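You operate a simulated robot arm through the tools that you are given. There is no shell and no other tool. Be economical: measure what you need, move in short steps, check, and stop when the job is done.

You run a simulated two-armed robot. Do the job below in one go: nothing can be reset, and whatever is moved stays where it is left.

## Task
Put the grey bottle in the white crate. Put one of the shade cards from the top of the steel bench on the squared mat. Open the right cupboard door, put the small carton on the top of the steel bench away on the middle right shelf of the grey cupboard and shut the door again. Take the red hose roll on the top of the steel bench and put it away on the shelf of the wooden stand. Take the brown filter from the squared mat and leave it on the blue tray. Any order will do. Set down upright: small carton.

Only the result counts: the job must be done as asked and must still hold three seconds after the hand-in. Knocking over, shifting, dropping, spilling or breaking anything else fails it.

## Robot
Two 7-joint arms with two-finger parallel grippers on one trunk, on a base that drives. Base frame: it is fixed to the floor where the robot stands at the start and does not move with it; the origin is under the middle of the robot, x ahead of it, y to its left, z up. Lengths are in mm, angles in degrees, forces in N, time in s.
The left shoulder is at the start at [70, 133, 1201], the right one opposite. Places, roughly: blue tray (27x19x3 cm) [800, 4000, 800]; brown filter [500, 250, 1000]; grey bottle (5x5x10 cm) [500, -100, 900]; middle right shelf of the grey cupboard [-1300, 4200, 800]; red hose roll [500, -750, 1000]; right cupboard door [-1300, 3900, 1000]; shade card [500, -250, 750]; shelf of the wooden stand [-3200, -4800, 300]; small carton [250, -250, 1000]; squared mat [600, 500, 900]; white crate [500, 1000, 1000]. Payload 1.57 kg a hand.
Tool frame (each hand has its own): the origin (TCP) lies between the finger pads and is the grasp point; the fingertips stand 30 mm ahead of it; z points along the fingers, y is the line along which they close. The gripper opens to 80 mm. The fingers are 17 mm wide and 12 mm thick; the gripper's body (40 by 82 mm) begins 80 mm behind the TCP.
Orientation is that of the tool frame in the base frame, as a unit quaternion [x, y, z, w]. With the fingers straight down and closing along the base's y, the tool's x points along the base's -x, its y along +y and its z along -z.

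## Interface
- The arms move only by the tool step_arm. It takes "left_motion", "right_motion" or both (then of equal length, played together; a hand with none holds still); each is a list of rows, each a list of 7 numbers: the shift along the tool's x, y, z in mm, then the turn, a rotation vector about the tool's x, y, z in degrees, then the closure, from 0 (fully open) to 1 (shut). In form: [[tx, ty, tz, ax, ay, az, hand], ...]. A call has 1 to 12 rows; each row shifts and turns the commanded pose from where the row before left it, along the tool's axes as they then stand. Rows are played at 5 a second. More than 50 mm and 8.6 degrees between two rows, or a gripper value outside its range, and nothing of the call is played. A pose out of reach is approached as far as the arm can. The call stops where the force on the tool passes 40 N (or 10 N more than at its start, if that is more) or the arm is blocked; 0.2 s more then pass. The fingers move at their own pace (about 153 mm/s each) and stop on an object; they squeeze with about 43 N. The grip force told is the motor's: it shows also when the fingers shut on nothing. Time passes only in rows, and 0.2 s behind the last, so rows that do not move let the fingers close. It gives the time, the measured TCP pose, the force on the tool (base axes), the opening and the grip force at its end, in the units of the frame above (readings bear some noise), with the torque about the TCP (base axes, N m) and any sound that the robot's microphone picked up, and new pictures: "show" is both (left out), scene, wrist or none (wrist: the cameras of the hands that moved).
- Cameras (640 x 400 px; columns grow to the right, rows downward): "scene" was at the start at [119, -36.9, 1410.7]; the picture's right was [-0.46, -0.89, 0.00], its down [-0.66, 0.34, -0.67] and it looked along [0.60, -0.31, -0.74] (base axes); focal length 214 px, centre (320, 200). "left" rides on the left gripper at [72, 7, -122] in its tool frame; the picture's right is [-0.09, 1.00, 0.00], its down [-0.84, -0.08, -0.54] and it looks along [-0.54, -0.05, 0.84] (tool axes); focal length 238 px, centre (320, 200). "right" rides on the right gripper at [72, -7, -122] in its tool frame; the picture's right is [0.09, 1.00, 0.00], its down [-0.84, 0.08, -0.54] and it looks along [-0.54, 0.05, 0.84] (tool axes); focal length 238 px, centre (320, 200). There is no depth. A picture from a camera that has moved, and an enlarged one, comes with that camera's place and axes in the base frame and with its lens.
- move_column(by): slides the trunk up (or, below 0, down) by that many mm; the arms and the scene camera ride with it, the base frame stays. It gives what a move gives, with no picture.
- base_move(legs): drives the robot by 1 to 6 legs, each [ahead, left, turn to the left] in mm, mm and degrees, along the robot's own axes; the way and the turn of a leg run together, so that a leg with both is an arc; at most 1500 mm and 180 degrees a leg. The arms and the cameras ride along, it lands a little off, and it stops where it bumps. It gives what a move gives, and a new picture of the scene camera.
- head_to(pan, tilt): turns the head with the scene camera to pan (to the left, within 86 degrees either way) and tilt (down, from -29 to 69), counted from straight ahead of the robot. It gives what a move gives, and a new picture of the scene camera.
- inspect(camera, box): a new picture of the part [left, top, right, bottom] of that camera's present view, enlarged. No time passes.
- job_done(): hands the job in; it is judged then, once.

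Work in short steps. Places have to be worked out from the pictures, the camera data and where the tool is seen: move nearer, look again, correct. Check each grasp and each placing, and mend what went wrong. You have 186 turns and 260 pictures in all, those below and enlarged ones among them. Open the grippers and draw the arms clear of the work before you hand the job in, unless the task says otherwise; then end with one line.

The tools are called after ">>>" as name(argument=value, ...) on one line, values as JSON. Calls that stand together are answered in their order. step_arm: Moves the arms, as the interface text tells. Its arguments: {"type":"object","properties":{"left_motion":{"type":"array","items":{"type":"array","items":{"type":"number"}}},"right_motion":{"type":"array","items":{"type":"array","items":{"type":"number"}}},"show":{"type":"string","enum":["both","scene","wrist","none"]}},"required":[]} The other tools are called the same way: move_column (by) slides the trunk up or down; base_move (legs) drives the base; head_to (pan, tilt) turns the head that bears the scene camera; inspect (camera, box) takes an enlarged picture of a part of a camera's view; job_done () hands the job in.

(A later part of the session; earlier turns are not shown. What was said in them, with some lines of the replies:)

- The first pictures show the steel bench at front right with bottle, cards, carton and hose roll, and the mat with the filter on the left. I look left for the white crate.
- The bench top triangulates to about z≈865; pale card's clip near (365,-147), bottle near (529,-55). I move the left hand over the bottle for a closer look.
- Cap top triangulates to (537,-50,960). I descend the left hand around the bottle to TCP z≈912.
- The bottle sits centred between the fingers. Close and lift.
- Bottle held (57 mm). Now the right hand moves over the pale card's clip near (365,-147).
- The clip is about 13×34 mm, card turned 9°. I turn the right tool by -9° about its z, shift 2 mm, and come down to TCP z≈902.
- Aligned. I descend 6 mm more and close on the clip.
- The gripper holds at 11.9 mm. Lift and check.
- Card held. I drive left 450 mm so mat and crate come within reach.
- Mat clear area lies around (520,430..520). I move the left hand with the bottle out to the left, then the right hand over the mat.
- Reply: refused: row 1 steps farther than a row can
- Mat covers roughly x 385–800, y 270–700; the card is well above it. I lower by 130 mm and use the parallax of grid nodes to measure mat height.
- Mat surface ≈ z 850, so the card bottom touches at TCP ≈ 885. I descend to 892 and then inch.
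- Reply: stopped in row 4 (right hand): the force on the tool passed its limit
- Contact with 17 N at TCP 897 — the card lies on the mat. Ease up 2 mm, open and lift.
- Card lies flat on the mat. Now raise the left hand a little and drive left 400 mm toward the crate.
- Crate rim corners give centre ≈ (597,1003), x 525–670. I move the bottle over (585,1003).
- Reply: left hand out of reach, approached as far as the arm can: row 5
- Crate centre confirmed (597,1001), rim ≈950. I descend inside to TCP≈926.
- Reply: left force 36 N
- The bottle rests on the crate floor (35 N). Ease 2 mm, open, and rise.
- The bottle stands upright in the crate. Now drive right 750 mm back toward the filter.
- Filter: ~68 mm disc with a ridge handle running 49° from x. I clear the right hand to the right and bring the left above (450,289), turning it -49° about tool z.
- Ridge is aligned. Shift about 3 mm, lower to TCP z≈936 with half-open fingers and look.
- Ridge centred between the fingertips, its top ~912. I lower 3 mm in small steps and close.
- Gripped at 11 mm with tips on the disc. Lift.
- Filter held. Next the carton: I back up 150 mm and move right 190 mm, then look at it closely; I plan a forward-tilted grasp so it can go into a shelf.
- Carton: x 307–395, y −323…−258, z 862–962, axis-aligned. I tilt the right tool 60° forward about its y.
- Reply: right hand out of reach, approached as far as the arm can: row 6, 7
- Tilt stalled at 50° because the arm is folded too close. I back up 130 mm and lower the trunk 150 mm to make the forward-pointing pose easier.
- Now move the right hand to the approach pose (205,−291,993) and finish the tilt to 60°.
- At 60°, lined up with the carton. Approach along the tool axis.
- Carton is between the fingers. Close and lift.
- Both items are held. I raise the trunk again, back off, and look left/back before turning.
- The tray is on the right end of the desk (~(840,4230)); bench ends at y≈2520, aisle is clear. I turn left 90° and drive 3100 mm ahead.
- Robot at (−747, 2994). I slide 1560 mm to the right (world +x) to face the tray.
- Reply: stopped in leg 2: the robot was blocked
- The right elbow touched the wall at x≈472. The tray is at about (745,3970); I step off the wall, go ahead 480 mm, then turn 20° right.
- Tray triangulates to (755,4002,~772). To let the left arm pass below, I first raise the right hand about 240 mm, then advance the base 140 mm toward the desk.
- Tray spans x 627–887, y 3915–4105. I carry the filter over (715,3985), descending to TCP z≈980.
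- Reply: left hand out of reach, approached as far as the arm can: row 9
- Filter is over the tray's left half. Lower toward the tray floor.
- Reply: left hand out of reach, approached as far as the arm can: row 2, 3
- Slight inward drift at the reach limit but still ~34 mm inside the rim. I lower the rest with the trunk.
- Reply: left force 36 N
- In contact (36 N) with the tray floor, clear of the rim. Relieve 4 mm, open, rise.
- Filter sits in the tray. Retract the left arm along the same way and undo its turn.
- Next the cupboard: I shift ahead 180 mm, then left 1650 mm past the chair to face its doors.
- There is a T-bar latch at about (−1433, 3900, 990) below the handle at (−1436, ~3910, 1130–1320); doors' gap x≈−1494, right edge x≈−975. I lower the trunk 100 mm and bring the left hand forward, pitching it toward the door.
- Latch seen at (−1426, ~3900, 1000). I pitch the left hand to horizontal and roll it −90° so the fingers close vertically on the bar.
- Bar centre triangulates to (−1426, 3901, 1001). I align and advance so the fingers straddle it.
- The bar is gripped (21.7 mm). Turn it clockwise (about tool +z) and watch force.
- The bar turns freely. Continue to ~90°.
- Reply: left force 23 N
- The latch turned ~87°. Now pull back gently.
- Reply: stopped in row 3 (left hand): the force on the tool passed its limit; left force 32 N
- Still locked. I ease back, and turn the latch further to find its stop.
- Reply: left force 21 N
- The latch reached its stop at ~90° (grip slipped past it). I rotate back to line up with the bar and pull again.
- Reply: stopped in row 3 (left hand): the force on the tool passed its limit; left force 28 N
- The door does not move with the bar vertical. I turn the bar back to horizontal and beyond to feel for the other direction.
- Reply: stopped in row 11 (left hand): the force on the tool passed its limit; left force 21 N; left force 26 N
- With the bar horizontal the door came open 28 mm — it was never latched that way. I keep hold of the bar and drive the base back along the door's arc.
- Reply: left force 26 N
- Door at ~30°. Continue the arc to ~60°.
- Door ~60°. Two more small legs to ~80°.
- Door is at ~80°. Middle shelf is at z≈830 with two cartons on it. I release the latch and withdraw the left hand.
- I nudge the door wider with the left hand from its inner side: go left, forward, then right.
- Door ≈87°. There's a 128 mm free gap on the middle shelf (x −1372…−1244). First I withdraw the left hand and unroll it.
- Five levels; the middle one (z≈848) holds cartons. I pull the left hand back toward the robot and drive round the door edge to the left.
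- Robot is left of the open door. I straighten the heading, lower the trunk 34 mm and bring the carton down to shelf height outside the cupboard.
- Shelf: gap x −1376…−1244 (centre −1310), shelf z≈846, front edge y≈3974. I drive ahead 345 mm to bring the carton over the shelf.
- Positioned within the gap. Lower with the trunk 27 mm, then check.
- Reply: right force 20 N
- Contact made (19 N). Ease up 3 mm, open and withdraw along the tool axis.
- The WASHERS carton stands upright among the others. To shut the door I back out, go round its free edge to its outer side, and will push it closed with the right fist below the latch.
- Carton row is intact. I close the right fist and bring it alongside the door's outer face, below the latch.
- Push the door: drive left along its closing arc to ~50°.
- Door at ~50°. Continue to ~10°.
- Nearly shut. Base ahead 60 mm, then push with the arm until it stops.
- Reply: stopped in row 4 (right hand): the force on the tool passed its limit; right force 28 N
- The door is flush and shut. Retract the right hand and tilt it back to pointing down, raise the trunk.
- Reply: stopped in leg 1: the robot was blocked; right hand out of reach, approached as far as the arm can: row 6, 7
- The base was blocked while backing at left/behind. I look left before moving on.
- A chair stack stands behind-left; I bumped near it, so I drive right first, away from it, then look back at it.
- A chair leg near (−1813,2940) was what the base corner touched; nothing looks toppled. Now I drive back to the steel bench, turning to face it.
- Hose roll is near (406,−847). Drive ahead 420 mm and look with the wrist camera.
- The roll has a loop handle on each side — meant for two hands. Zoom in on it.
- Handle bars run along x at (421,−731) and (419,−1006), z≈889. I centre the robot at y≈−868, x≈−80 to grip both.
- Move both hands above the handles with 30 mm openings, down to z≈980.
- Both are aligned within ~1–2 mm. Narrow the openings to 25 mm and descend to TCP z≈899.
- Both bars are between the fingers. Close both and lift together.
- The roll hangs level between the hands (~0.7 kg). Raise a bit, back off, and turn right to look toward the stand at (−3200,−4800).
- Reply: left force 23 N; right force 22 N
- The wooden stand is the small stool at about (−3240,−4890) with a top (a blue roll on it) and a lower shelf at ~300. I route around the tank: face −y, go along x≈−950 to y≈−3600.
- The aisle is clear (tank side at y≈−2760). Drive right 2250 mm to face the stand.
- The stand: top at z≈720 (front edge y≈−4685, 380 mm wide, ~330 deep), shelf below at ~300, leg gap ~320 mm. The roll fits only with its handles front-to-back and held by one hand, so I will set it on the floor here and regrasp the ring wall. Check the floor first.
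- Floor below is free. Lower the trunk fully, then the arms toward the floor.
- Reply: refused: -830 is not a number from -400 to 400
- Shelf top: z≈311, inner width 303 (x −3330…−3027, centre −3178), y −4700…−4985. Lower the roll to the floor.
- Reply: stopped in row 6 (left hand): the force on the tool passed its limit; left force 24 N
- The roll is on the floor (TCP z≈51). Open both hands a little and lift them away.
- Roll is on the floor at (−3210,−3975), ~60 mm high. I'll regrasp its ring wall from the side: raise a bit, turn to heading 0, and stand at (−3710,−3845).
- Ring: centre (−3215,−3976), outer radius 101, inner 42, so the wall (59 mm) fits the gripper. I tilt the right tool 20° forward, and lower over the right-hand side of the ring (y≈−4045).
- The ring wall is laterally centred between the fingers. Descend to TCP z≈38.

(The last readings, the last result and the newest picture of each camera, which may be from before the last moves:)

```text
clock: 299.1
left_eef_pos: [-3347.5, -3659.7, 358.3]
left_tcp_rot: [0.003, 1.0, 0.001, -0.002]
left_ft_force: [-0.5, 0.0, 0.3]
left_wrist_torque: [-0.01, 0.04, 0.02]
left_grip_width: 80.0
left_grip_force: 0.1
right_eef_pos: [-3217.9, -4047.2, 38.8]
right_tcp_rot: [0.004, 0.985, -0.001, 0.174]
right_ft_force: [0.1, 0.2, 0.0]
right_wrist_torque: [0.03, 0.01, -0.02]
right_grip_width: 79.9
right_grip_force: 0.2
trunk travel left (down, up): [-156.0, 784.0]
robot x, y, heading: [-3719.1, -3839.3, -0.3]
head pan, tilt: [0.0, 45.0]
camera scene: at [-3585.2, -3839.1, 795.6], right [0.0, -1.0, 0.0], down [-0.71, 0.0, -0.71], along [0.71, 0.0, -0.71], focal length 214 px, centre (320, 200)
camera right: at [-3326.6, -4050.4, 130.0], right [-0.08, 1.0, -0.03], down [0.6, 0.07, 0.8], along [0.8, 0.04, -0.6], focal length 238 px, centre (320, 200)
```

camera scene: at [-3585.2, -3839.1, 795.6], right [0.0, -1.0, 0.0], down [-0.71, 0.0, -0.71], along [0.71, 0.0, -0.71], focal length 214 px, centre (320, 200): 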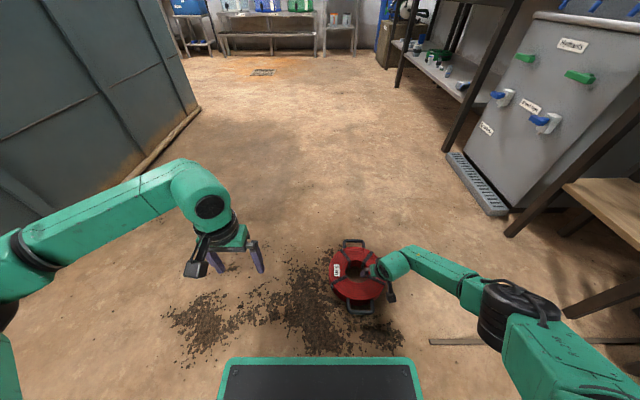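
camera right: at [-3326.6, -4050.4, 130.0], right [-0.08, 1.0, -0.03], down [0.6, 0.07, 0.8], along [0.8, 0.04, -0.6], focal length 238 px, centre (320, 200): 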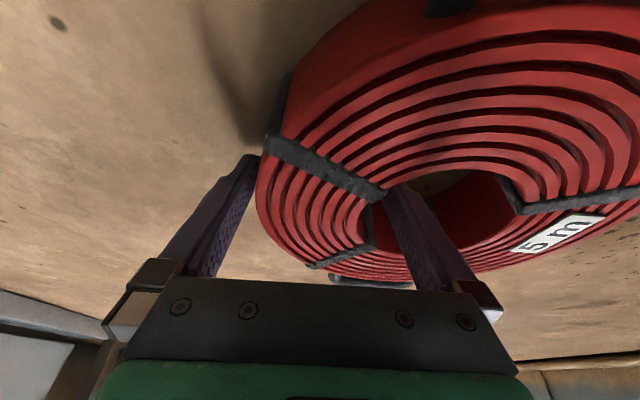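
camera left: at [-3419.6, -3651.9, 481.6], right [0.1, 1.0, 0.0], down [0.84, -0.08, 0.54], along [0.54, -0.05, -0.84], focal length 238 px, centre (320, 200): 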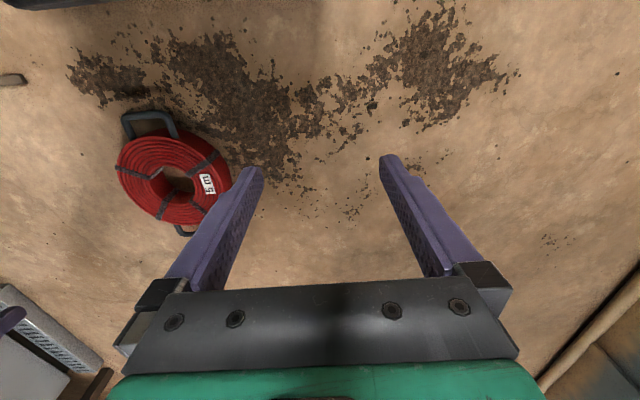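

One finger is in the hole, the other outside. Close and lift a little.

>>> step_arm(right_motion=[[0, 0, 0, 0, 0, 0, 1], [0, 0, 0, 0, 0, 0, 1], [0, 0, 0, 0, 0, 0, 1], [0, 0, 0, 0, 0, 0, 1]], show="none")

>>> step_arm(right_motion=[[-3.4, 0, -9.4, 0, 0, 0, 1], [-6.8, 0, -18.8, 0, 0, 0, 1], [-6.8, 0, -18.8, 0, 0, 0, 1], [0, 0, 0, 0, 0, 0, 1]], show="both")

```text
clock: 300.1
left_eef_pos: [-3348.2, -3659.7, 358.5]
left_tcp_rot: [0.002, 1.0, 0.002, -0.002]
left_ft_force: [-0.3, 0.4, 0.3]
left_wrist_torque: [0.03, 0.0, 0.0]
left_grip_width: 79.9
left_grip_force: 0.0
right_eef_pos: [-3217.0, -4047.1, 38.5]
right_tcp_rot: [0.005, 0.985, -0.001, 0.173]
right_ft_force: [3.3, -4.4, -0.1]
right_wrist_torque: [0.1, -0.46, -0.64]
right_grip_width: 51.8
right_grip_force: 43.0
trunk travel left (down, up): [-156.0, 784.0]
robot x, y, heading: [-3715.7, -3839.1, -0.0]
head pan, tilt: [0.0, 45.0]
```

```text
clock: 301.1
left_eef_pos: [-3347.9, -3659.1, 358.2]
left_tcp_rot: [0.002, 1.0, 0.0, -0.002]
left_ft_force: [-0.8, -0.4, -0.3]
left_wrist_torque: [0.0, -0.03, -0.02]
left_grip_width: 80.0
left_grip_force: 0.2
right_eef_pos: [-3216.9, -4045.9, 88.0]
right_tcp_rot: [0.005, 0.985, -0.001, 0.173]
right_ft_force: [0.0, -0.2, -9.5]
right_wrist_torque: [-0.6, 0.06, -0.03]
right_grip_width: 51.5
right_grip_force: 42.9
trunk travel left (down, up): [-156.0, 784.0]
robot x, y, heading: [-3716.8, -3837.4, -0.3]
head pan, tilt: [0.0, 45.0]
camera scene: at [-3584.4, -3839.3, 795.4], right [0.0, -1.0, 0.0], down [-0.71, 0.0, -0.71], along [0.71, 0.0, -0.71], focal length 214 px, centre (320, 200)
camera right: at [-3326.4, -4050.0, 179.2], right [-0.08, 1.0, -0.03], down [0.6, 0.07, 0.79], along [0.79, 0.04, -0.61], focal length 238 px, centre (320, 200)
```

scene: 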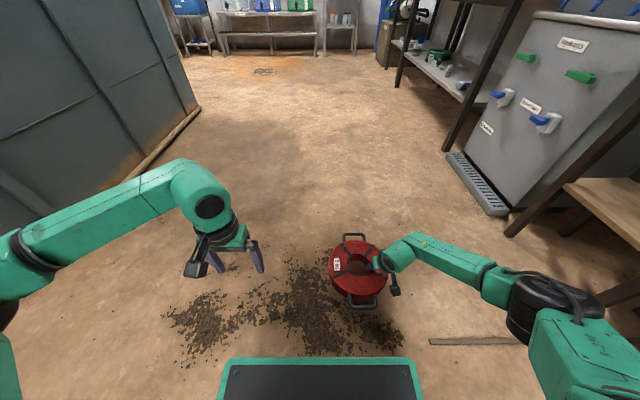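
right: 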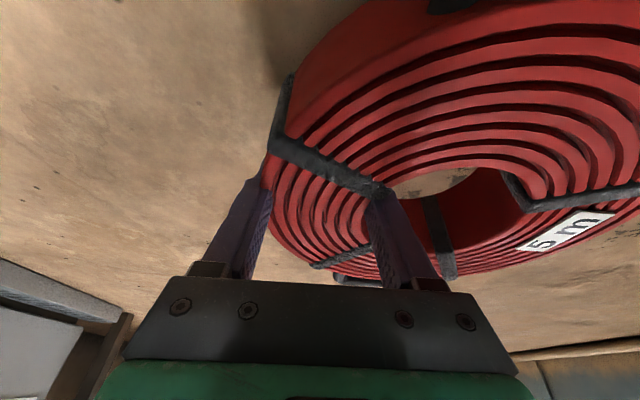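

Held well (9.5 N), but with this side grip my forearm would foul the stand's right leg. I set the roll down again and regrasp its left wall instead.

>>> step_arm(right_motion=[[6.8, 0, 18.8, 0, 0, 0, 1], [6.8, 0, 18.8, 0, 0, 0, 1], [3, 0, 8.4, 0, 0, 0, 1], [0, 0, 0, 0, 0, 0, 0], [0, 0, 0, 0, 0, 0, 0], [-14, 0, -38, 0, 0, 0, 0], [-16, 0, -44, 0, 0, 0, 0], [0, 45, 0, 0, 0, 0, 0], [0, 45, 0, 0, 0, 0, 0], [0, 45, 0, 0, 0, 0, 0], [0, 8, 0, 0, 0, 0, 0], [0, 0, 0, 0, 0, 0, 0]], show="wrist")

```text
clock: 303.7
left_eef_pos: [-3348.4, -3659.6, 358.0]
left_tcp_rot: [0.003, 1.0, 0.001, -0.003]
left_ft_force: [0.5, -0.2, 0.6]
left_wrist_torque: [-0.02, -0.01, 0.02]
left_grip_width: 79.9
left_grip_force: 0.1
right_eef_pos: [-3215.4, -3903.8, 128.1]
right_tcp_rot: [0.004, 0.985, -0.001, 0.173]
right_ft_force: [-0.6, -0.7, 0.0]
right_wrist_torque: [0.02, -0.01, 0.03]
right_grip_width: 79.8
right_grip_force: 0.1
trunk travel left (down, up): [-156.0, 784.0]
robot x, y, heading: [-3713.9, -3834.1, -0.3]
head pan, tilt: [0.0, 45.0]
camera right: at [-3324.5, -3907.4, 219.1], right [-0.08, 1.0, -0.03], down [0.6, 0.07, 0.8], along [0.8, 0.04, -0.61], focal length 238 px, centre (320, 200)
```

right: 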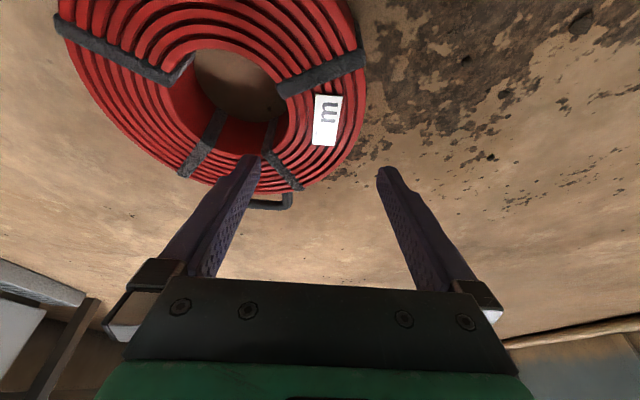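

Wall slightly to the right of centre; shift 5 mm, descend, close and lift.

>>> step_arm(right_motion=[[13.7, 5, 37.6, 0, 0, 0, 0], [13.7, 0, 37.6, 0, 0, 0, 0], [3.2, 0, 8.8, 0, 0, 0, 0], [0, 0, 0, 0, 0, 0, 0], [0, 0, 0, 0, 0, 0, 1], [0, 0, 0, 0, 0, 0, 1], [0, 0, 0, 0, 0, 0, 1], [0, 0, 0, 0, 0, 0, 1], [-6.8, 0, -18.8, 0, 0, 0, 1], [-6.8, 0, -18.8, 0, 0, 0, 1], [0, 0, 0, 0, 0, 0, 1]], show="both")

```text
clock: 306.1
left_eef_pos: [-3347.9, -3659.4, 358.6]
left_tcp_rot: [0.002, 1.0, 0.001, -0.002]
left_ft_force: [-0.2, 0.5, -0.7]
left_wrist_torque: [0.0, -0.04, 0.0]
left_grip_width: 79.9
left_grip_force: 0.0
right_eef_pos: [-3215.8, -3896.8, 77.1]
right_tcp_rot: [0.004, 0.985, -0.001, 0.173]
right_ft_force: [0.1, 0.3, -8.3]
right_wrist_torque: [0.62, 0.05, -0.02]
right_grip_width: 52.0
right_grip_force: 43.0
trunk travel left (down, up): [-156.0, 784.0]
robot x, y, heading: [-3714.7, -3839.9, -0.3]
head pan, tilt: [0.0, 45.0]
camera scene: at [-3584.3, -3839.2, 795.3], right [0.0, -1.0, 0.0], down [-0.71, 0.0, -0.71], along [0.71, 0.0, -0.71], focal length 214 px, centre (320, 200)
camera right: at [-3324.8, -3901.9, 168.5], right [-0.08, 1.0, -0.03], down [0.6, 0.07, 0.79], along [0.79, 0.04, -0.61], focal length 238 px, centre (320, 200)
```

scene: 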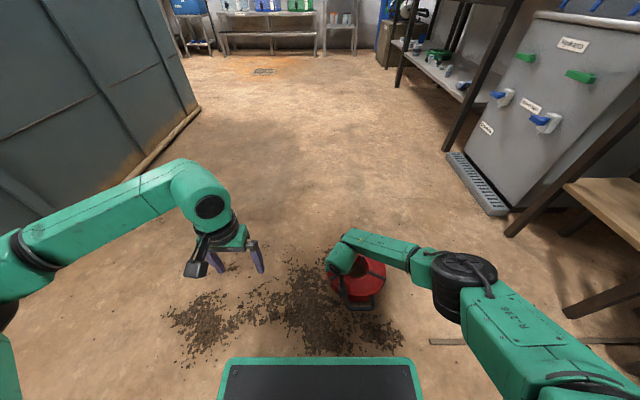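
right: 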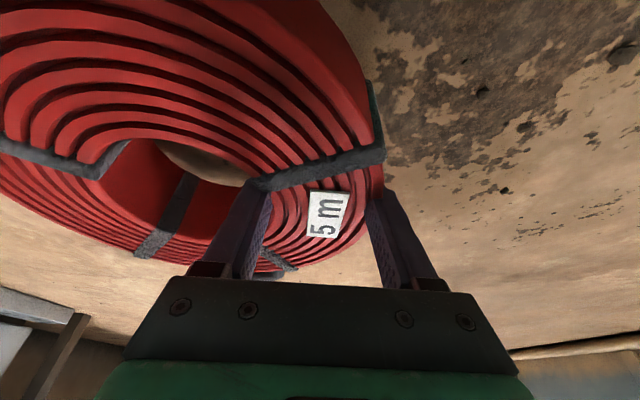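

Regrasped on the left wall. Raise the arm to z≈390, draw the left hand back, then check.

>>> step_arm(right_motion=[[-15.3, -6, -42, 0, 0, 0, 1], [-15.3, -6, -42, 0, 0, 0, 1], [-15.3, -6, -42, 0, 0, 0, 1], [-15.3, -6, -42, 0, 0, 0, 1], [-15.3, -6, -42, 0, 0, 0, 1], [-15.3, -6, -42, 0, 0, 0, 1], [-15.3, -6, -42, 0, 0, 0, 1], [0, 0, 0, 0, 0, 0, 1]], left_motion=[[40, 0, 0, 0, 0, 0, 1], [40, 0, 0, 0, 0, 0, 1], [30, 0, 0, 0, 0, 0, 1], [0, 0, 0, 0, 0, 0, 1], [0, 0, 0, 0, 0, 0, 1], [0, 0, 0, 0, 0, 0, 1], [0, 0, 0, 0, 0, 0, 1], [0, 0, 0, 0, 0, 0, 1]], show="both")

```text
clock: 307.9
left_eef_pos: [-3457.2, -3658.2, 358.6]
left_tcp_rot: [0.002, 1.0, 0.0, -0.001]
left_ft_force: [-0.3, 0.2, 0.5]
left_wrist_torque: [0.01, 0.03, 0.01]
left_grip_width: 0.1
left_grip_force: 21.6
right_eef_pos: [-3215.5, -3940.2, 392.5]
right_tcp_rot: [0.004, 0.985, 0.0, 0.172]
right_ft_force: [0.2, -0.1, -9.6]
right_wrist_torque: [0.6, 0.02, 0.02]
right_grip_width: 51.7
right_grip_force: 43.5
trunk travel left (down, up): [-156.0, 784.0]
robot x, y, heading: [-3718.7, -3837.1, -0.2]
head pan, tilt: [0.0, 45.0]
camera scene: at [-3584.4, -3839.3, 795.4], right [0.0, -1.0, 0.0], down [-0.71, 0.0, -0.71], along [0.71, 0.0, -0.71], focal length 214 px, centre (320, 200)
camera right: at [-3324.5, -3944.6, 482.5], right [-0.08, 1.0, -0.03], down [0.6, 0.07, 0.79], along [0.79, 0.04, -0.61], focal length 238 px, centre (320, 200)
camera left: at [-3528.0, -3651.6, 481.3], right [0.1, 1.0, 0.0], down [0.84, -0.08, 0.54], along [0.54, -0.05, -0.84], focal length 238 px, centre (320, 200)
```

scene: 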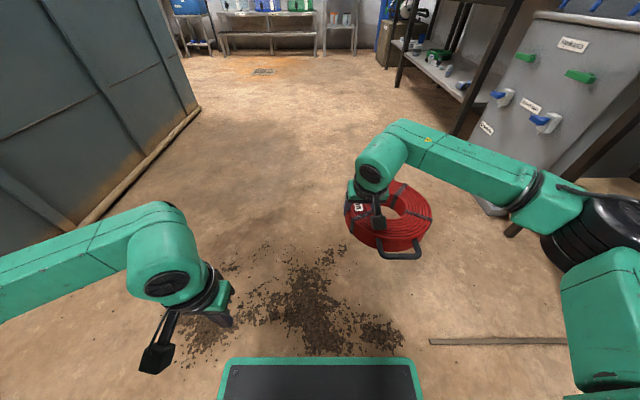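
right: 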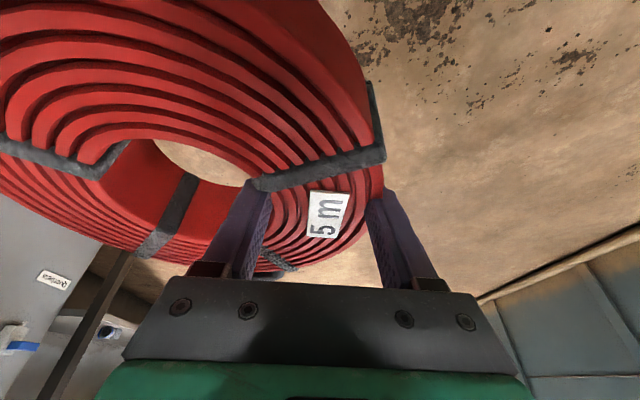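
left: 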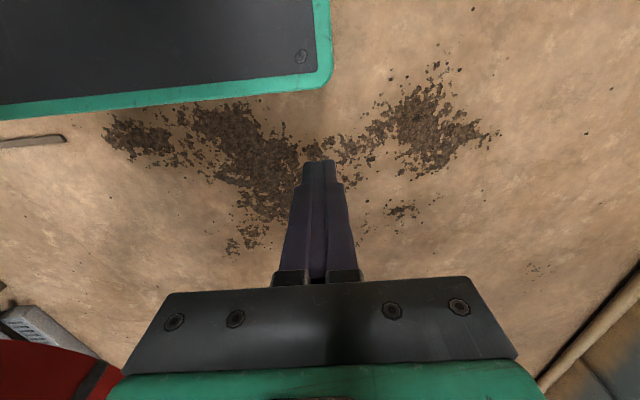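

To straighten the forearm (so it clears the stand's right leg) I extend the hand 80 mm further ahead.

>>> step_arm(right_motion=[[-37.6, 0, 13.7, 0, 0, 0, 1], [-37.6, 0, 13.7, 0, 0, 0, 1], [0, 0, 0, 0, 0, 0, 1]], show="scene")

```text
clock: 308.7
left_eef_pos: [-3458.0, -3657.4, 358.7]
left_tcp_rot: [0.003, 1.0, 0.001, -0.003]
left_ft_force: [-0.7, -1.2, 0.2]
left_wrist_torque: [-0.01, 0.0, 0.01]
left_grip_width: 0.0
left_grip_force: 21.4
right_eef_pos: [-3135.1, -3941.7, 390.4]
right_tcp_rot: [0.004, 0.985, 0.0, 0.172]
right_ft_force: [-0.1, -0.4, -9.4]
right_wrist_torque: [0.61, 0.03, 0.0]
right_grip_width: 51.7
right_grip_force: 42.8
trunk travel left (down, up): [-156.0, 784.0]
robot x, y, heading: [-3715.4, -3839.1, -0.3]
head pan, tilt: [0.0, 45.0]
camera scene: at [-3584.1, -3839.3, 795.3], right [0.0, -1.0, 0.0], down [-0.71, 0.0, -0.71], along [0.71, 0.0, -0.71], focal length 214 px, centre (320, 200)
```

scene: 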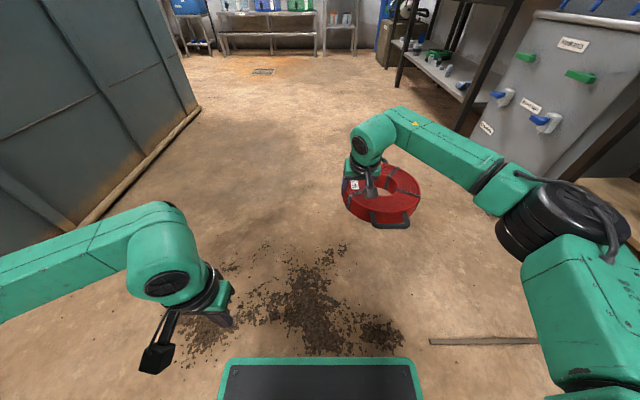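

Forearm angle is now ~49°, giving ~50 mm leg clearance. Move aside, turn to face the stand, and line up at x≈−2998, y≈−3880.

>>> base_move(legs=[[0, 300, 0], [0, 0, -89.8], [0, 717, 0], [340, 0, 0]])

```text
clock: 319.9
left_eef_pos: [-2809.0, -4130.8, 359.2]
left_tcp_rot: [0.705, 0.709, 0.002, -0.001]
left_ft_force: [0.2, 0.4, 0.2]
left_wrist_torque: [-0.01, 0.0, -0.02]
left_grip_width: 0.0
left_grip_force: 21.0
right_eef_pos: [-3086.6, -4456.4, 390.3]
right_tcp_rot: [0.696, 0.697, -0.122, 0.123]
right_ft_force: [0.4, -0.4, -8.4]
right_wrist_torque: [0.05, -0.61, -0.02]
right_grip_width: 52.0
right_grip_force: 42.7
trunk travel left (down, up): [-156.0, 784.0]
robot x, y, heading: [-2988.7, -3873.6, -89.7]
head pan, tilt: [0.0, 45.0]
camera scene: at [-2991.8, -4006.9, 795.3], right [-1.0, -0.01, 0.0], down [0.0, 0.71, -0.71], along [0.01, -0.71, -0.71], focal length 214 px, centre (320, 200)
```

scene: 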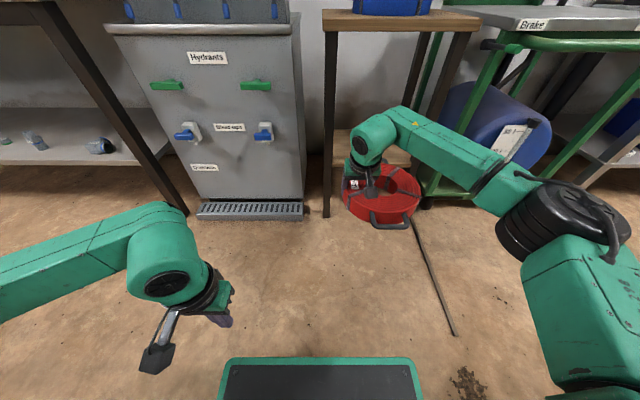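

>>> inspect(camera="scene", box=[300, 0, 500, 240])

>>> step_arm(right_motion=[[0, 0, 0, 0, 0, 0, 1]], show="wrist")

```text
1.67 times, centred on (400, 120) of scene
camera zoom: at [-2991.8, -4006.9, 795.3], right [-1.0, -0.01, 0.0], down [0.0, 0.71, -0.71], along [0.01, -0.71, -0.71], focal length 358 px, centre (187, 333)
```

zoom: 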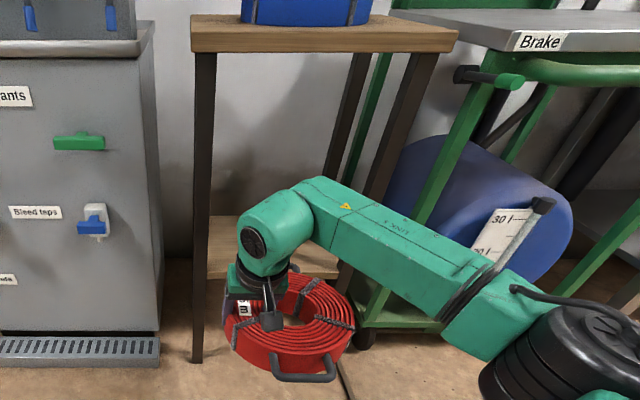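

```text
clock: 320.3
left_eef_pos: [-2808.6, -4130.8, 358.5]
left_tcp_rot: [0.704, 0.71, 0.002, 0.0]
left_ft_force: [0.0, 0.7, 0.3]
left_wrist_torque: [0.02, 0.01, 0.0]
left_grip_width: 0.2
left_grip_force: 21.4
right_eef_pos: [-3086.9, -4453.8, 389.4]
right_tcp_rot: [0.695, 0.698, -0.122, 0.122]
right_ft_force: [-0.1, 0.3, -7.9]
right_wrist_torque: [0.03, -0.63, -0.01]
right_grip_width: 51.8
right_grip_force: 42.2
trunk travel left (down, up): [-156.0, 784.0]
robot x, y, heading: [-2990.2, -3873.4, -89.5]
head pan, tilt: [0.0, 45.0]
camera right: at [-3094.1, -4344.0, 481.2], right [1.0, 0.09, -0.03], down [0.08, -0.6, 0.79], along [0.05, -0.79, -0.61], focal length 238 px, centre (320, 200)
```

right: 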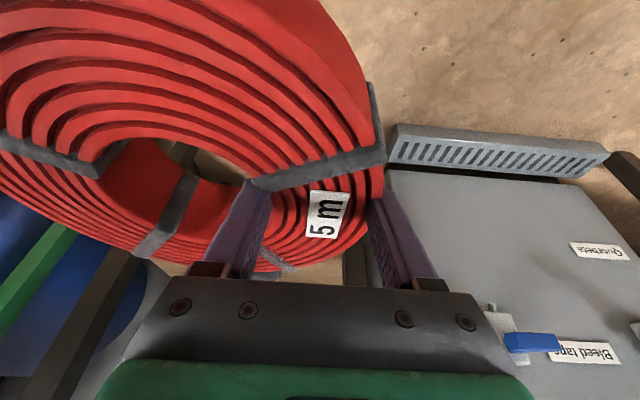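

Leg gap is x −3335…−3030. I shift 19 mm right and drive ahead 200 mm, then check before going fully in.

>>> base_move(legs=[[60, -19, -0.5], [140, 0, 0]])

>>> head_to(pan=-8, tilt=35)

```text
clock: 322.2
left_eef_pos: [-2830.0, -4331.0, 359.2]
left_tcp_rot: [0.708, 0.706, 0.003, -0.001]
left_ft_force: [-0.3, 0.3, -0.5]
left_wrist_torque: [-0.03, 0.05, -0.04]
left_grip_width: 0.1
left_grip_force: 21.2
right_eef_pos: [-3110.5, -4653.5, 389.8]
right_tcp_rot: [0.698, 0.695, -0.122, 0.122]
right_ft_force: [0.1, 0.3, -8.4]
right_wrist_torque: [0.02, -0.64, -0.02]
right_grip_width: 52.0
right_grip_force: 42.9
trunk travel left (down, up): [-156.0, 784.0]
robot x, y, heading: [-3010.3, -4073.0, -90.0]
head pan, tilt: [0.0, 45.0]
camera scene: at [-3011.8, -4205.6, 795.3], right [-1.0, 0.0, 0.0], down [0.0, 0.71, -0.71], along [0.0, -0.71, -0.71], focal length 214 px, centre (320, 200)
```

scene: 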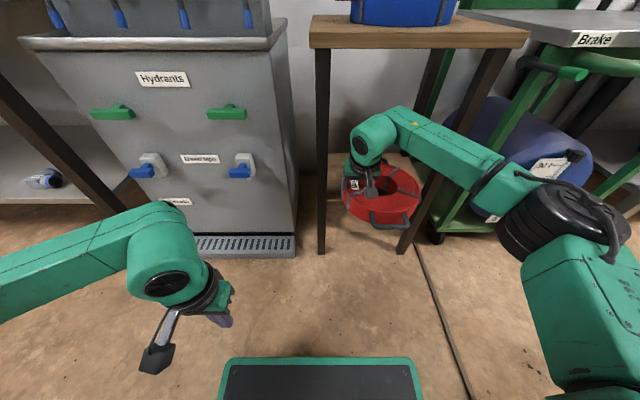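

```text
clock: 322.9
left_eef_pos: [-2830.9, -4330.5, 357.8]
left_tcp_rot: [0.708, 0.706, 0.002, 0.0]
left_ft_force: [0.4, -0.2, 0.6]
left_wrist_torque: [0.0, -0.01, -0.01]
left_grip_width: 0.3
left_grip_force: 21.3
right_eef_pos: [-3110.2, -4654.0, 390.6]
right_tcp_rot: [0.699, 0.695, -0.121, 0.121]
right_ft_force: [-0.4, 0.0, -8.3]
right_wrist_torque: [0.02, -0.64, 0.02]
right_grip_width: 51.9
right_grip_force: 42.7
trunk travel left (down, up): [-156.0, 784.0]
robot x, y, heading: [-3008.4, -4073.7, -90.3]
head pan, tilt: [-8.0, 35.0]
camera scene: at [-3024.0, -4211.4, 810.1], right [-0.99, 0.14, 0.0], down [0.08, 0.57, -0.82], along [-0.11, -0.81, -0.58], focal length 214 px, centre (320, 200)
```

scene: 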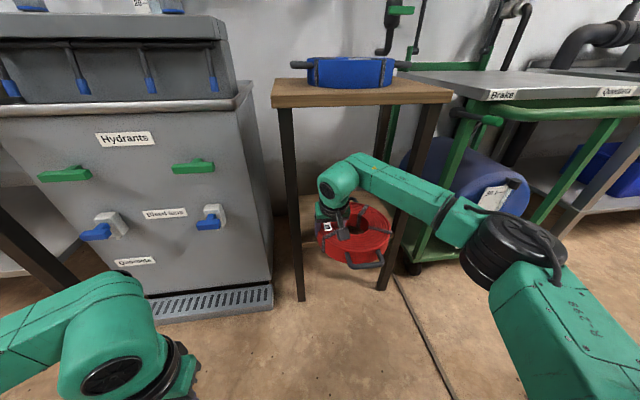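

Clearances look good (~60 mm forearm to leg). Drive the remaining 160 mm in.

>>> base_move(legs=[[100, 0, 0], [58, 0, 0]])

>>> inspect(camera="scene", box=[240, 80, 480, 320])

>>> step_arm(right_motion=[[0, 0, 0, 0, 0, 0, 1]], show="wrist")

```text
clock: 324.6
left_eef_pos: [-2829.7, -4488.3, 357.8]
left_tcp_rot: [0.708, 0.706, 0.002, 0.0]
left_ft_force: [0.4, 0.5, 0.4]
left_wrist_torque: [0.0, -0.03, 0.04]
left_grip_width: 0.1
left_grip_force: 21.2
right_eef_pos: [-3110.2, -4810.0, 390.7]
right_tcp_rot: [0.698, 0.695, -0.122, 0.121]
right_ft_force: [0.4, -0.1, -8.6]
right_wrist_torque: [0.0, -0.64, 0.02]
right_grip_width: 51.8
right_grip_force: 42.7
trunk travel left (down, up): [-156.0, 784.0]
robot x, y, heading: [-3011.1, -4225.7, -90.3]
head pan, tilt: [-8.0, 35.0]
camera scene: at [-3024.4, -4369.1, 810.1], right [-0.99, 0.14, 0.0], down [0.08, 0.57, -0.82], along [-0.12, -0.81, -0.58], focal length 214 px, centre (320, 200)
```

scene: 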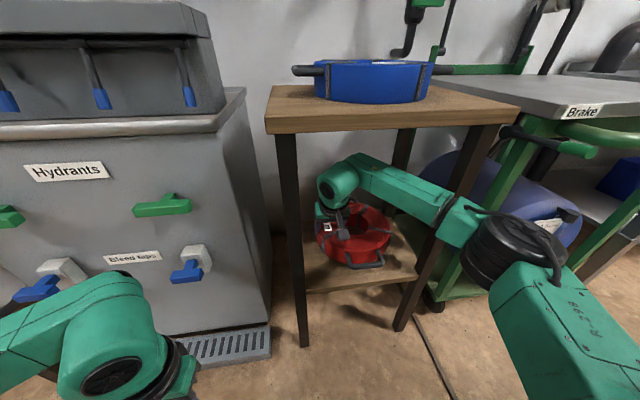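

```text
1.67 times, centred on (360, 200) of scene
camera zoom: at [-3024.4, -4369.1, 810.1], right [-0.99, 0.14, 0.0], down [0.08, 0.57, -0.82], along [-0.12, -0.81, -0.58], focal length 358 px, centre (253, 200)
```

zoom: 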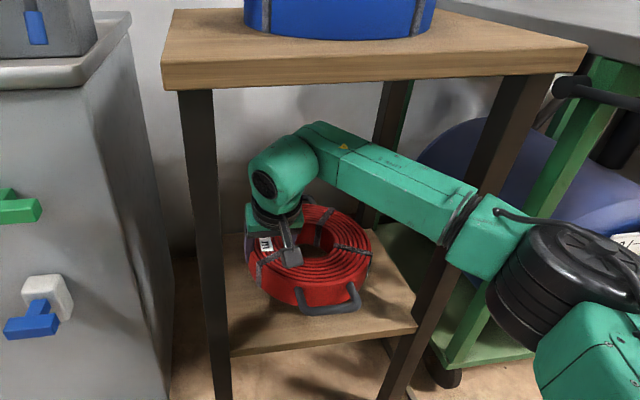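

```text
clock: 325.0
left_eef_pos: [-2830.3, -4488.4, 358.3]
left_tcp_rot: [0.708, 0.706, 0.002, -0.002]
left_ft_force: [0.2, 0.2, -0.6]
left_wrist_torque: [-0.01, 0.01, 0.01]
left_grip_width: 0.0
left_grip_force: 21.6
right_eef_pos: [-3110.9, -4810.0, 390.2]
right_tcp_rot: [0.698, 0.695, -0.122, 0.122]
right_ft_force: [0.2, -0.6, -9.0]
right_wrist_torque: [0.03, -0.62, 0.01]
right_grip_width: 52.1
right_grip_force: 42.8
trunk travel left (down, up): [-156.0, 784.0]
robot x, y, heading: [-3010.3, -4230.0, -90.2]
head pan, tilt: [-8.0, 35.0]
camera right: at [-3117.5, -4699.3, 480.9], right [1.0, 0.08, -0.03], down [0.07, -0.6, 0.79], along [0.05, -0.79, -0.61], focal length 238 px, centre (320, 200)
```

right: 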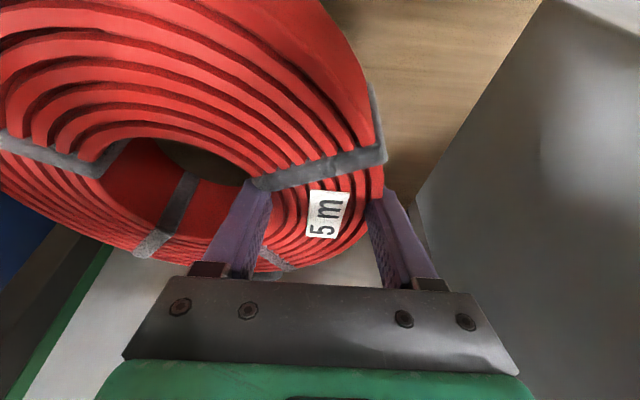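

The roll is inside, over the shelf. Lower with the trunk until contact.

>>> move_column(by=-32)

>>> inspect(camera="scene", box=[260, 130, 460, 330])

```text
clock: 325.8
left_eef_pos: [-2831.6, -4488.5, 327.4]
left_tcp_rot: [0.707, 0.707, 0.002, 0.0]
left_ft_force: [-0.5, 0.0, -0.7]
left_wrist_torque: [-0.01, 0.0, -0.02]
left_grip_width: 0.0
left_grip_force: 21.3
right_eef_pos: [-3112.3, -4810.7, 359.7]
right_tcp_rot: [0.698, 0.695, -0.123, 0.122]
right_ft_force: [-0.6, 0.4, -1.6]
right_wrist_torque: [0.3, 0.45, -0.11]
right_grip_width: 51.8
right_grip_force: 42.9
trunk travel left (down, up): [-124.0, 816.0]
robot x, y, heading: [-3009.3, -4230.0, -90.2]
head pan, tilt: [-8.0, 35.0]
```

```text
2.00 times, centred on (360, 230) of scene
camera zoom: at [-3024.0, -4368.2, 778.3], right [-0.99, 0.14, 0.0], down [0.08, 0.57, -0.82], along [-0.12, -0.81, -0.57], focal length 429 px, centre (240, 140)
```

zoom: 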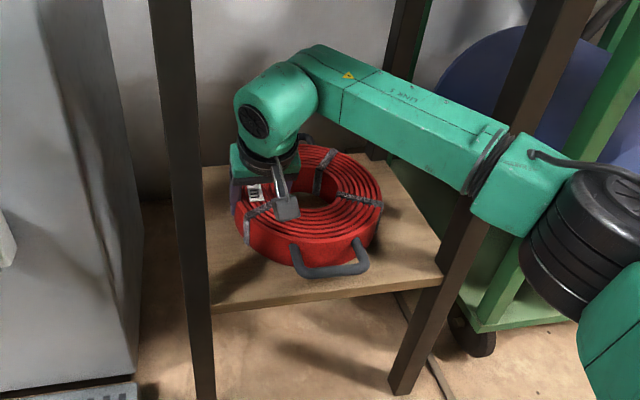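

Weight is now on the shelf. Lower 2 mm more, open, and lift the fingers straight out.

>>> move_column(by=-3)

>>> step_arm(right_motion=[[0, 0, 0, 0, 0, 0, 0.2], [0, 0, 0, 0, 0, 0, 0.08], [0, 0, 0, 0, 0, 0, 0.08], [0, 0, 0, 0, 0, 0, 0.08]], show="both")

```text
clock: 326.3
left_eef_pos: [-2830.4, -4487.0, 323.9]
left_tcp_rot: [0.708, 0.707, 0.002, 0.0]
left_ft_force: [0.2, 0.7, 0.1]
left_wrist_torque: [-0.02, 0.0, 0.02]
left_grip_width: 0.1
left_grip_force: 21.1
right_eef_pos: [-3110.8, -4810.4, 358.0]
right_tcp_rot: [0.698, 0.694, -0.124, 0.123]
right_ft_force: [-0.4, -3.2, 12.2]
right_wrist_torque: [1.95, 0.9, 0.07]
right_grip_width: 52.0
right_grip_force: 43.1
trunk travel left (down, up): [-121.0, 819.0]
robot x, y, heading: [-3011.9, -4232.6, -90.0]
head pan, tilt: [-8.0, 35.0]
```

```text
clock: 327.3
left_eef_pos: [-2829.7, -4487.8, 323.7]
left_tcp_rot: [0.707, 0.707, 0.002, 0.0]
left_ft_force: [-0.4, -0.5, -0.2]
left_wrist_torque: [0.02, -0.01, 0.0]
left_grip_width: 0.0
left_grip_force: 21.0
right_eef_pos: [-3110.0, -4808.4, 357.2]
right_tcp_rot: [0.698, 0.695, -0.123, 0.122]
right_ft_force: [0.7, -0.7, 0.9]
right_wrist_torque: [0.0, 0.02, 0.0]
right_grip_width: 73.4
right_grip_force: 0.1
trunk travel left (down, up): [-121.0, 819.0]
robot x, y, heading: [-3008.1, -4230.3, -90.2]
head pan, tilt: [-8.0, 35.0]
camera scene: at [-3024.1, -4368.0, 775.4], right [-0.99, 0.14, 0.0], down [0.08, 0.57, -0.82], along [-0.12, -0.81, -0.57], focal length 214 px, centre (320, 200)
camera right: at [-3117.3, -4698.9, 447.3], right [1.0, 0.08, -0.03], down [0.07, -0.6, 0.79], along [0.05, -0.79, -0.61], focal length 238 px, centre (320, 200)
```

scene: 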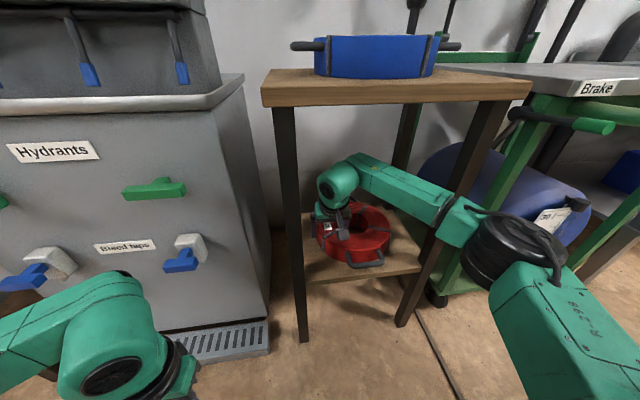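
right: 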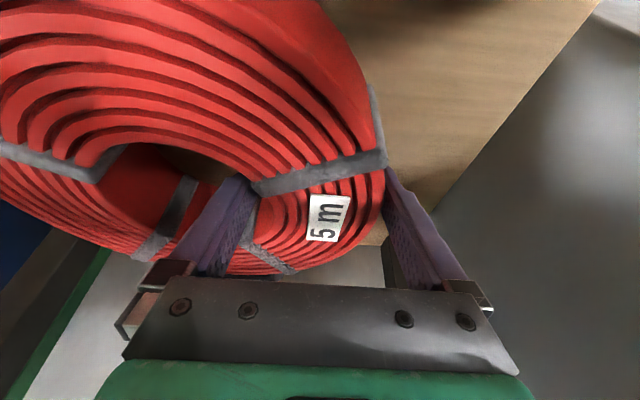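

Released. Withdraw the fingers along their own axis (up/back), watching force.

>>> step_arm(right_motion=[[0, 0, -12, 0, 0, 0, 0.05], [0, 0, -16, 0, 0, 0, 0.05], [0, 0, -20, 0, 0, 0, 0.05], [0, 0, -20, 0, 0, 0, 0.05], [0, 0, 0, 0, 0, 0, 0.05]], show="both")

```text
clock: 328.5
left_eef_pos: [-2830.0, -4487.1, 325.0]
left_tcp_rot: [0.708, 0.706, 0.002, -0.001]
left_ft_force: [0.5, -0.3, -0.2]
left_wrist_torque: [0.03, 0.0, 0.0]
left_grip_width: 0.1
left_grip_force: 21.1
right_eef_pos: [-3110.9, -4786.2, 421.7]
right_tcp_rot: [0.699, 0.694, -0.123, 0.122]
right_ft_force: [-0.6, 0.1, -0.8]
right_wrist_torque: [0.03, -0.01, -0.02]
right_grip_width: 75.8
right_grip_force: 0.1
trunk travel left (down, up): [-121.0, 819.0]
robot x, y, heading: [-3010.9, -4230.9, -90.2]
head pan, tilt: [-8.0, 35.0]
camera scene: at [-3024.1, -4367.9, 775.4], right [-0.99, 0.14, 0.0], down [0.08, 0.57, -0.82], along [-0.12, -0.81, -0.57], focal length 214 px, centre (320, 200)
camera right: at [-3116.9, -4675.6, 512.0], right [1.0, 0.08, -0.03], down [0.07, -0.6, 0.8], along [0.05, -0.79, -0.61], focal length 238 px, centre (320, 200)
```

scene: 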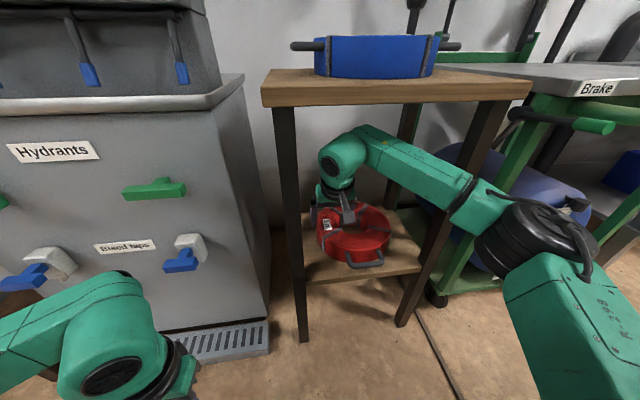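
right: 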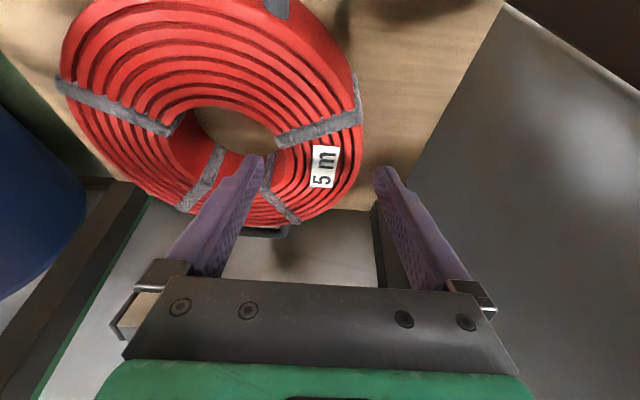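

Fingers are out of the ring. Rise 12 mm more and back the base out.

>>> step_arm(right_motion=[[0, 0, -12, 0, 0, 0, 0.3], [0, 0, 0, 0, 0, 0, 0.3]], show="none")

>>> base_move(legs=[[-150, 0, 0], [-250, 0, 0]])

>>> inspect(camera="scene", box=[220, 50, 480, 260])

```text
clock: 329.1
left_eef_pos: [-2830.5, -4488.5, 324.0]
left_tcp_rot: [0.708, 0.706, 0.002, 0.0]
left_ft_force: [0.2, 0.0, 1.2]
left_wrist_torque: [0.03, 0.0, 0.02]
left_grip_width: 0.0
left_grip_force: 21.2
right_eef_pos: [-3110.8, -4782.6, 430.9]
right_tcp_rot: [0.698, 0.695, -0.122, 0.122]
right_ft_force: [0.5, 0.2, -0.1]
right_wrist_torque: [0.04, -0.03, 0.02]
right_grip_width: 56.2
right_grip_force: 0.0
trunk travel left (down, up): [-121.0, 819.0]
robot x, y, heading: [-3013.0, -4231.8, -90.1]
head pan, tilt: [-8.0, 35.0]
```

```text
clock: 331.9
left_eef_pos: [-2829.1, -4086.7, 324.2]
left_tcp_rot: [0.707, 0.707, 0.002, 0.0]
left_ft_force: [0.0, 0.3, 0.1]
left_wrist_torque: [0.0, 0.0, 0.01]
left_grip_width: 0.0
left_grip_force: 21.3
right_eef_pos: [-3109.3, -4382.6, 430.7]
right_tcp_rot: [0.699, 0.694, -0.123, 0.121]
right_ft_force: [0.1, 0.1, 0.0]
right_wrist_torque: [0.0, 0.0, -0.01]
right_grip_width: 56.1
right_grip_force: 0.0
trunk travel left (down, up): [-121.0, 819.0]
robot x, y, heading: [-3008.3, -3829.9, -90.1]
head pan, tilt: [-8.0, 35.0]
camera scene: at [-3023.1, -3967.7, 775.4], right [-0.99, 0.14, 0.0], down [0.08, 0.57, -0.82], along [-0.11, -0.81, -0.57], focal length 214 px, centre (320, 200)
```

scene: 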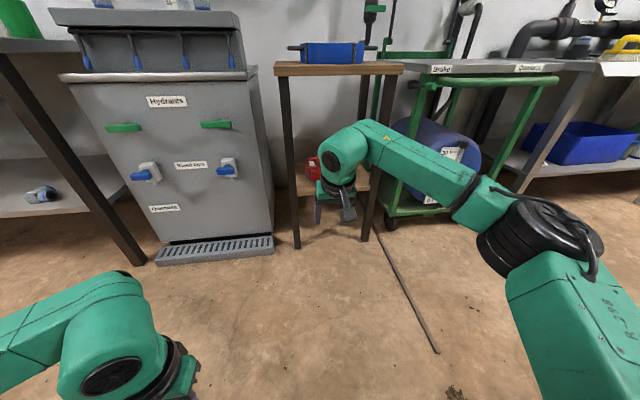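

```text
1.90 times, centred on (350, 155) of scene
camera zoom: at [-3023.1, -3967.7, 775.4], right [-0.99, 0.14, 0.0], down [0.08, 0.57, -0.82], along [-0.11, -0.81, -0.57], focal length 408 px, centre (263, 286)
```

zoom: 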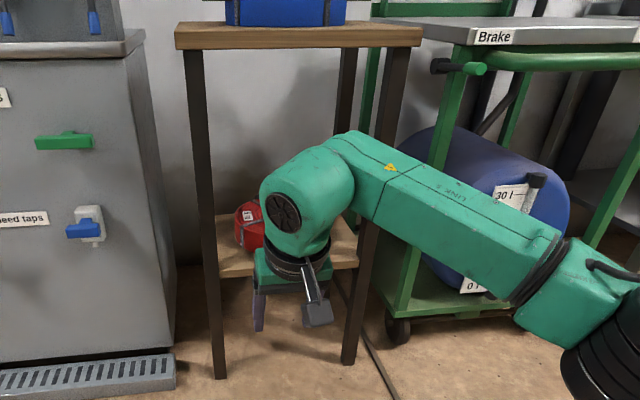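

Move aside for a clear look at the roll.

>>> base_move(legs=[[-200, 120, 0]])

>>> inspect(camera="scene", box=[300, 60, 460, 220])

```text
clock: 333.6
left_eef_pos: [-2707.9, -3886.5, 323.6]
left_tcp_rot: [0.707, 0.707, 0.002, -0.001]
left_ft_force: [-0.9, -0.2, 0.5]
left_wrist_torque: [0.02, -0.01, 0.01]
left_grip_width: 0.0
left_grip_force: 21.4
right_eef_pos: [-2989.1, -4183.4, 431.0]
right_tcp_rot: [0.699, 0.694, -0.123, 0.122]
right_ft_force: [0.1, -0.9, -0.1]
right_wrist_torque: [-0.02, -0.01, -0.03]
right_grip_width: 56.1
right_grip_force: 0.1
trunk travel left (down, up): [-121.0, 819.0]
robot x, y, heading: [-2889.3, -3630.3, -90.4]
head pan, tilt: [-8.0, 35.0]
camera scene: at [-2903.1, -3768.2, 775.4], right [-0.99, 0.14, 0.0], down [0.08, 0.57, -0.82], along [-0.12, -0.81, -0.57], focal length 214 px, centre (320, 200)
```

scene: 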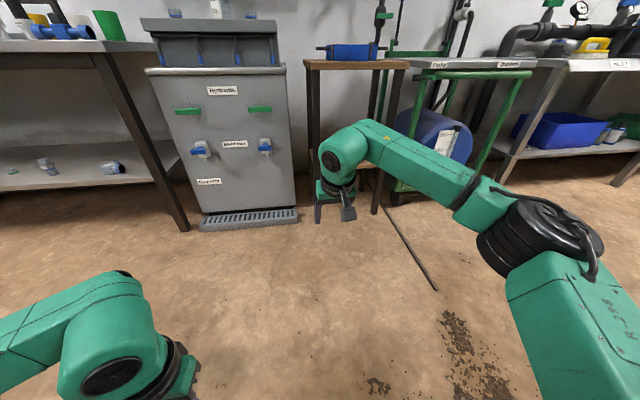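

```text
2.50 times, centred on (380, 140) of scene
camera zoom: at [-2903.1, -3768.2, 775.4], right [-0.99, 0.14, 0.0], down [0.08, 0.57, -0.82], along [-0.12, -0.81, -0.57], focal length 536 px, centre (170, 350)
```

zoom: 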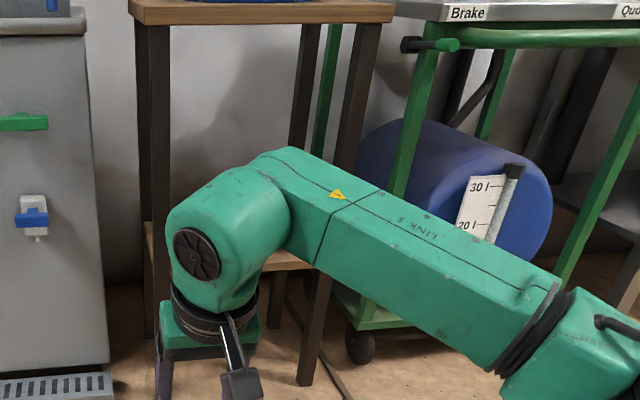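

>>> base_move(legs=[[0, -380, 0]])

>>> inspect(camera="scene", box=[180, 40, 340, 200])

```text
clock: 336.0
left_eef_pos: [-3092.2, -3887.2, 323.1]
left_tcp_rot: [0.707, 0.707, 0.002, 0.0]
left_ft_force: [-0.1, 0.5, 0.4]
left_wrist_torque: [0.01, 0.0, -0.04]
left_grip_width: 0.0
left_grip_force: 21.4
right_eef_pos: [-3372.8, -4182.1, 432.2]
right_tcp_rot: [0.698, 0.695, -0.122, 0.121]
right_ft_force: [0.7, 0.3, 0.2]
right_wrist_torque: [-0.02, 0.02, -0.01]
right_grip_width: 55.8
right_grip_force: 0.0
trunk travel left (down, up): [-121.0, 819.0]
robot x, y, heading: [-3271.5, -3630.2, -89.9]
head pan, tilt: [-8.0, 35.0]
camera scene: at [-3284.8, -3767.6, 775.4], right [-0.99, 0.14, 0.0], down [0.08, 0.57, -0.82], along [-0.12, -0.81, -0.57], focal length 214 px, centre (320, 200)
```

scene: 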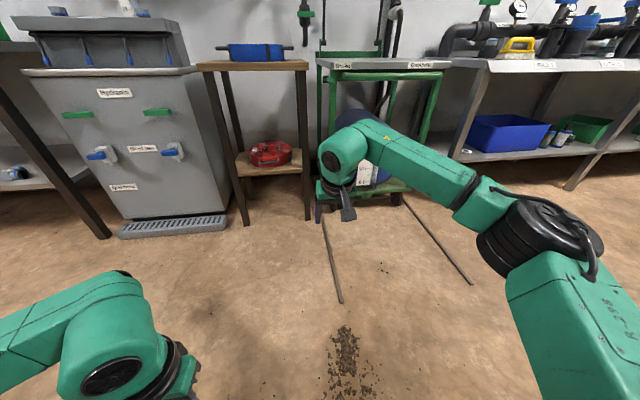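

```text
2.50 times, centred on (260, 120) of scene
camera zoom: at [-3284.8, -3767.6, 775.4], right [-0.99, 0.14, 0.0], down [0.08, 0.57, -0.82], along [-0.12, -0.81, -0.57], focal length 536 px, centre (470, 400)
```

zoom: 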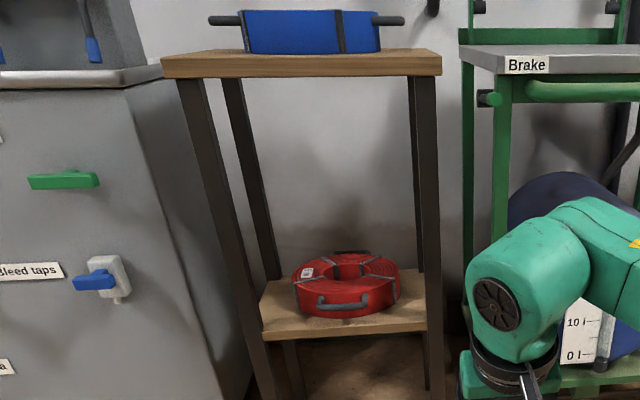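

The red roll lies flat on the stand's shelf. Open both grippers, arms are clear, then hand in.

>>> step_arm(left_motion=[[0, 0, -20, 0, 0, 0, 0], [0, 0, -20, 0, 0, 0, 0], [0, 0, 0, 0, 0, 0, 0]], right_motion=[[0, 0, -10, 0, 0, 0, 0], [0, 0, -10, 0, 0, 0, 0], [0, 0, 0, 0, 0, 0, 0]], show="none")

>>> job_done()

```text
clock: 336.8
left_eef_pos: [-3091.7, -3886.3, 363.7]
left_tcp_rot: [0.707, 0.707, 0.001, 0.0]
left_ft_force: [0.3, 0.1, 0.1]
left_wrist_torque: [0.01, -0.02, 0.01]
left_grip_width: 80.0
left_grip_force: 0.1
right_eef_pos: [-3372.1, -4173.7, 450.8]
right_tcp_rot: [0.698, 0.695, -0.122, 0.122]
right_ft_force: [0.2, -0.1, -0.1]
right_wrist_torque: [0.0, 0.03, 0.01]
right_grip_width: 80.1
right_grip_force: 0.0
trunk travel left (down, up): [-121.0, 819.0]
robot x, y, heading: [-3268.3, -3629.2, -90.1]
head pan, tilt: [-8.0, 35.0]
```

```text
The job is handed in.
```

I handed the job in with all five items placed: bottle in the crate, pale card on the mat, carton upright on the middle right shelf with the door shut, red hose roll on the stand's shelf, and filter on the blue tray; one caveat is that the base bumped something (most likely a chair leg) while backing away from the cupboard, nothing was toppled, but I did not check whether that chair shifted.
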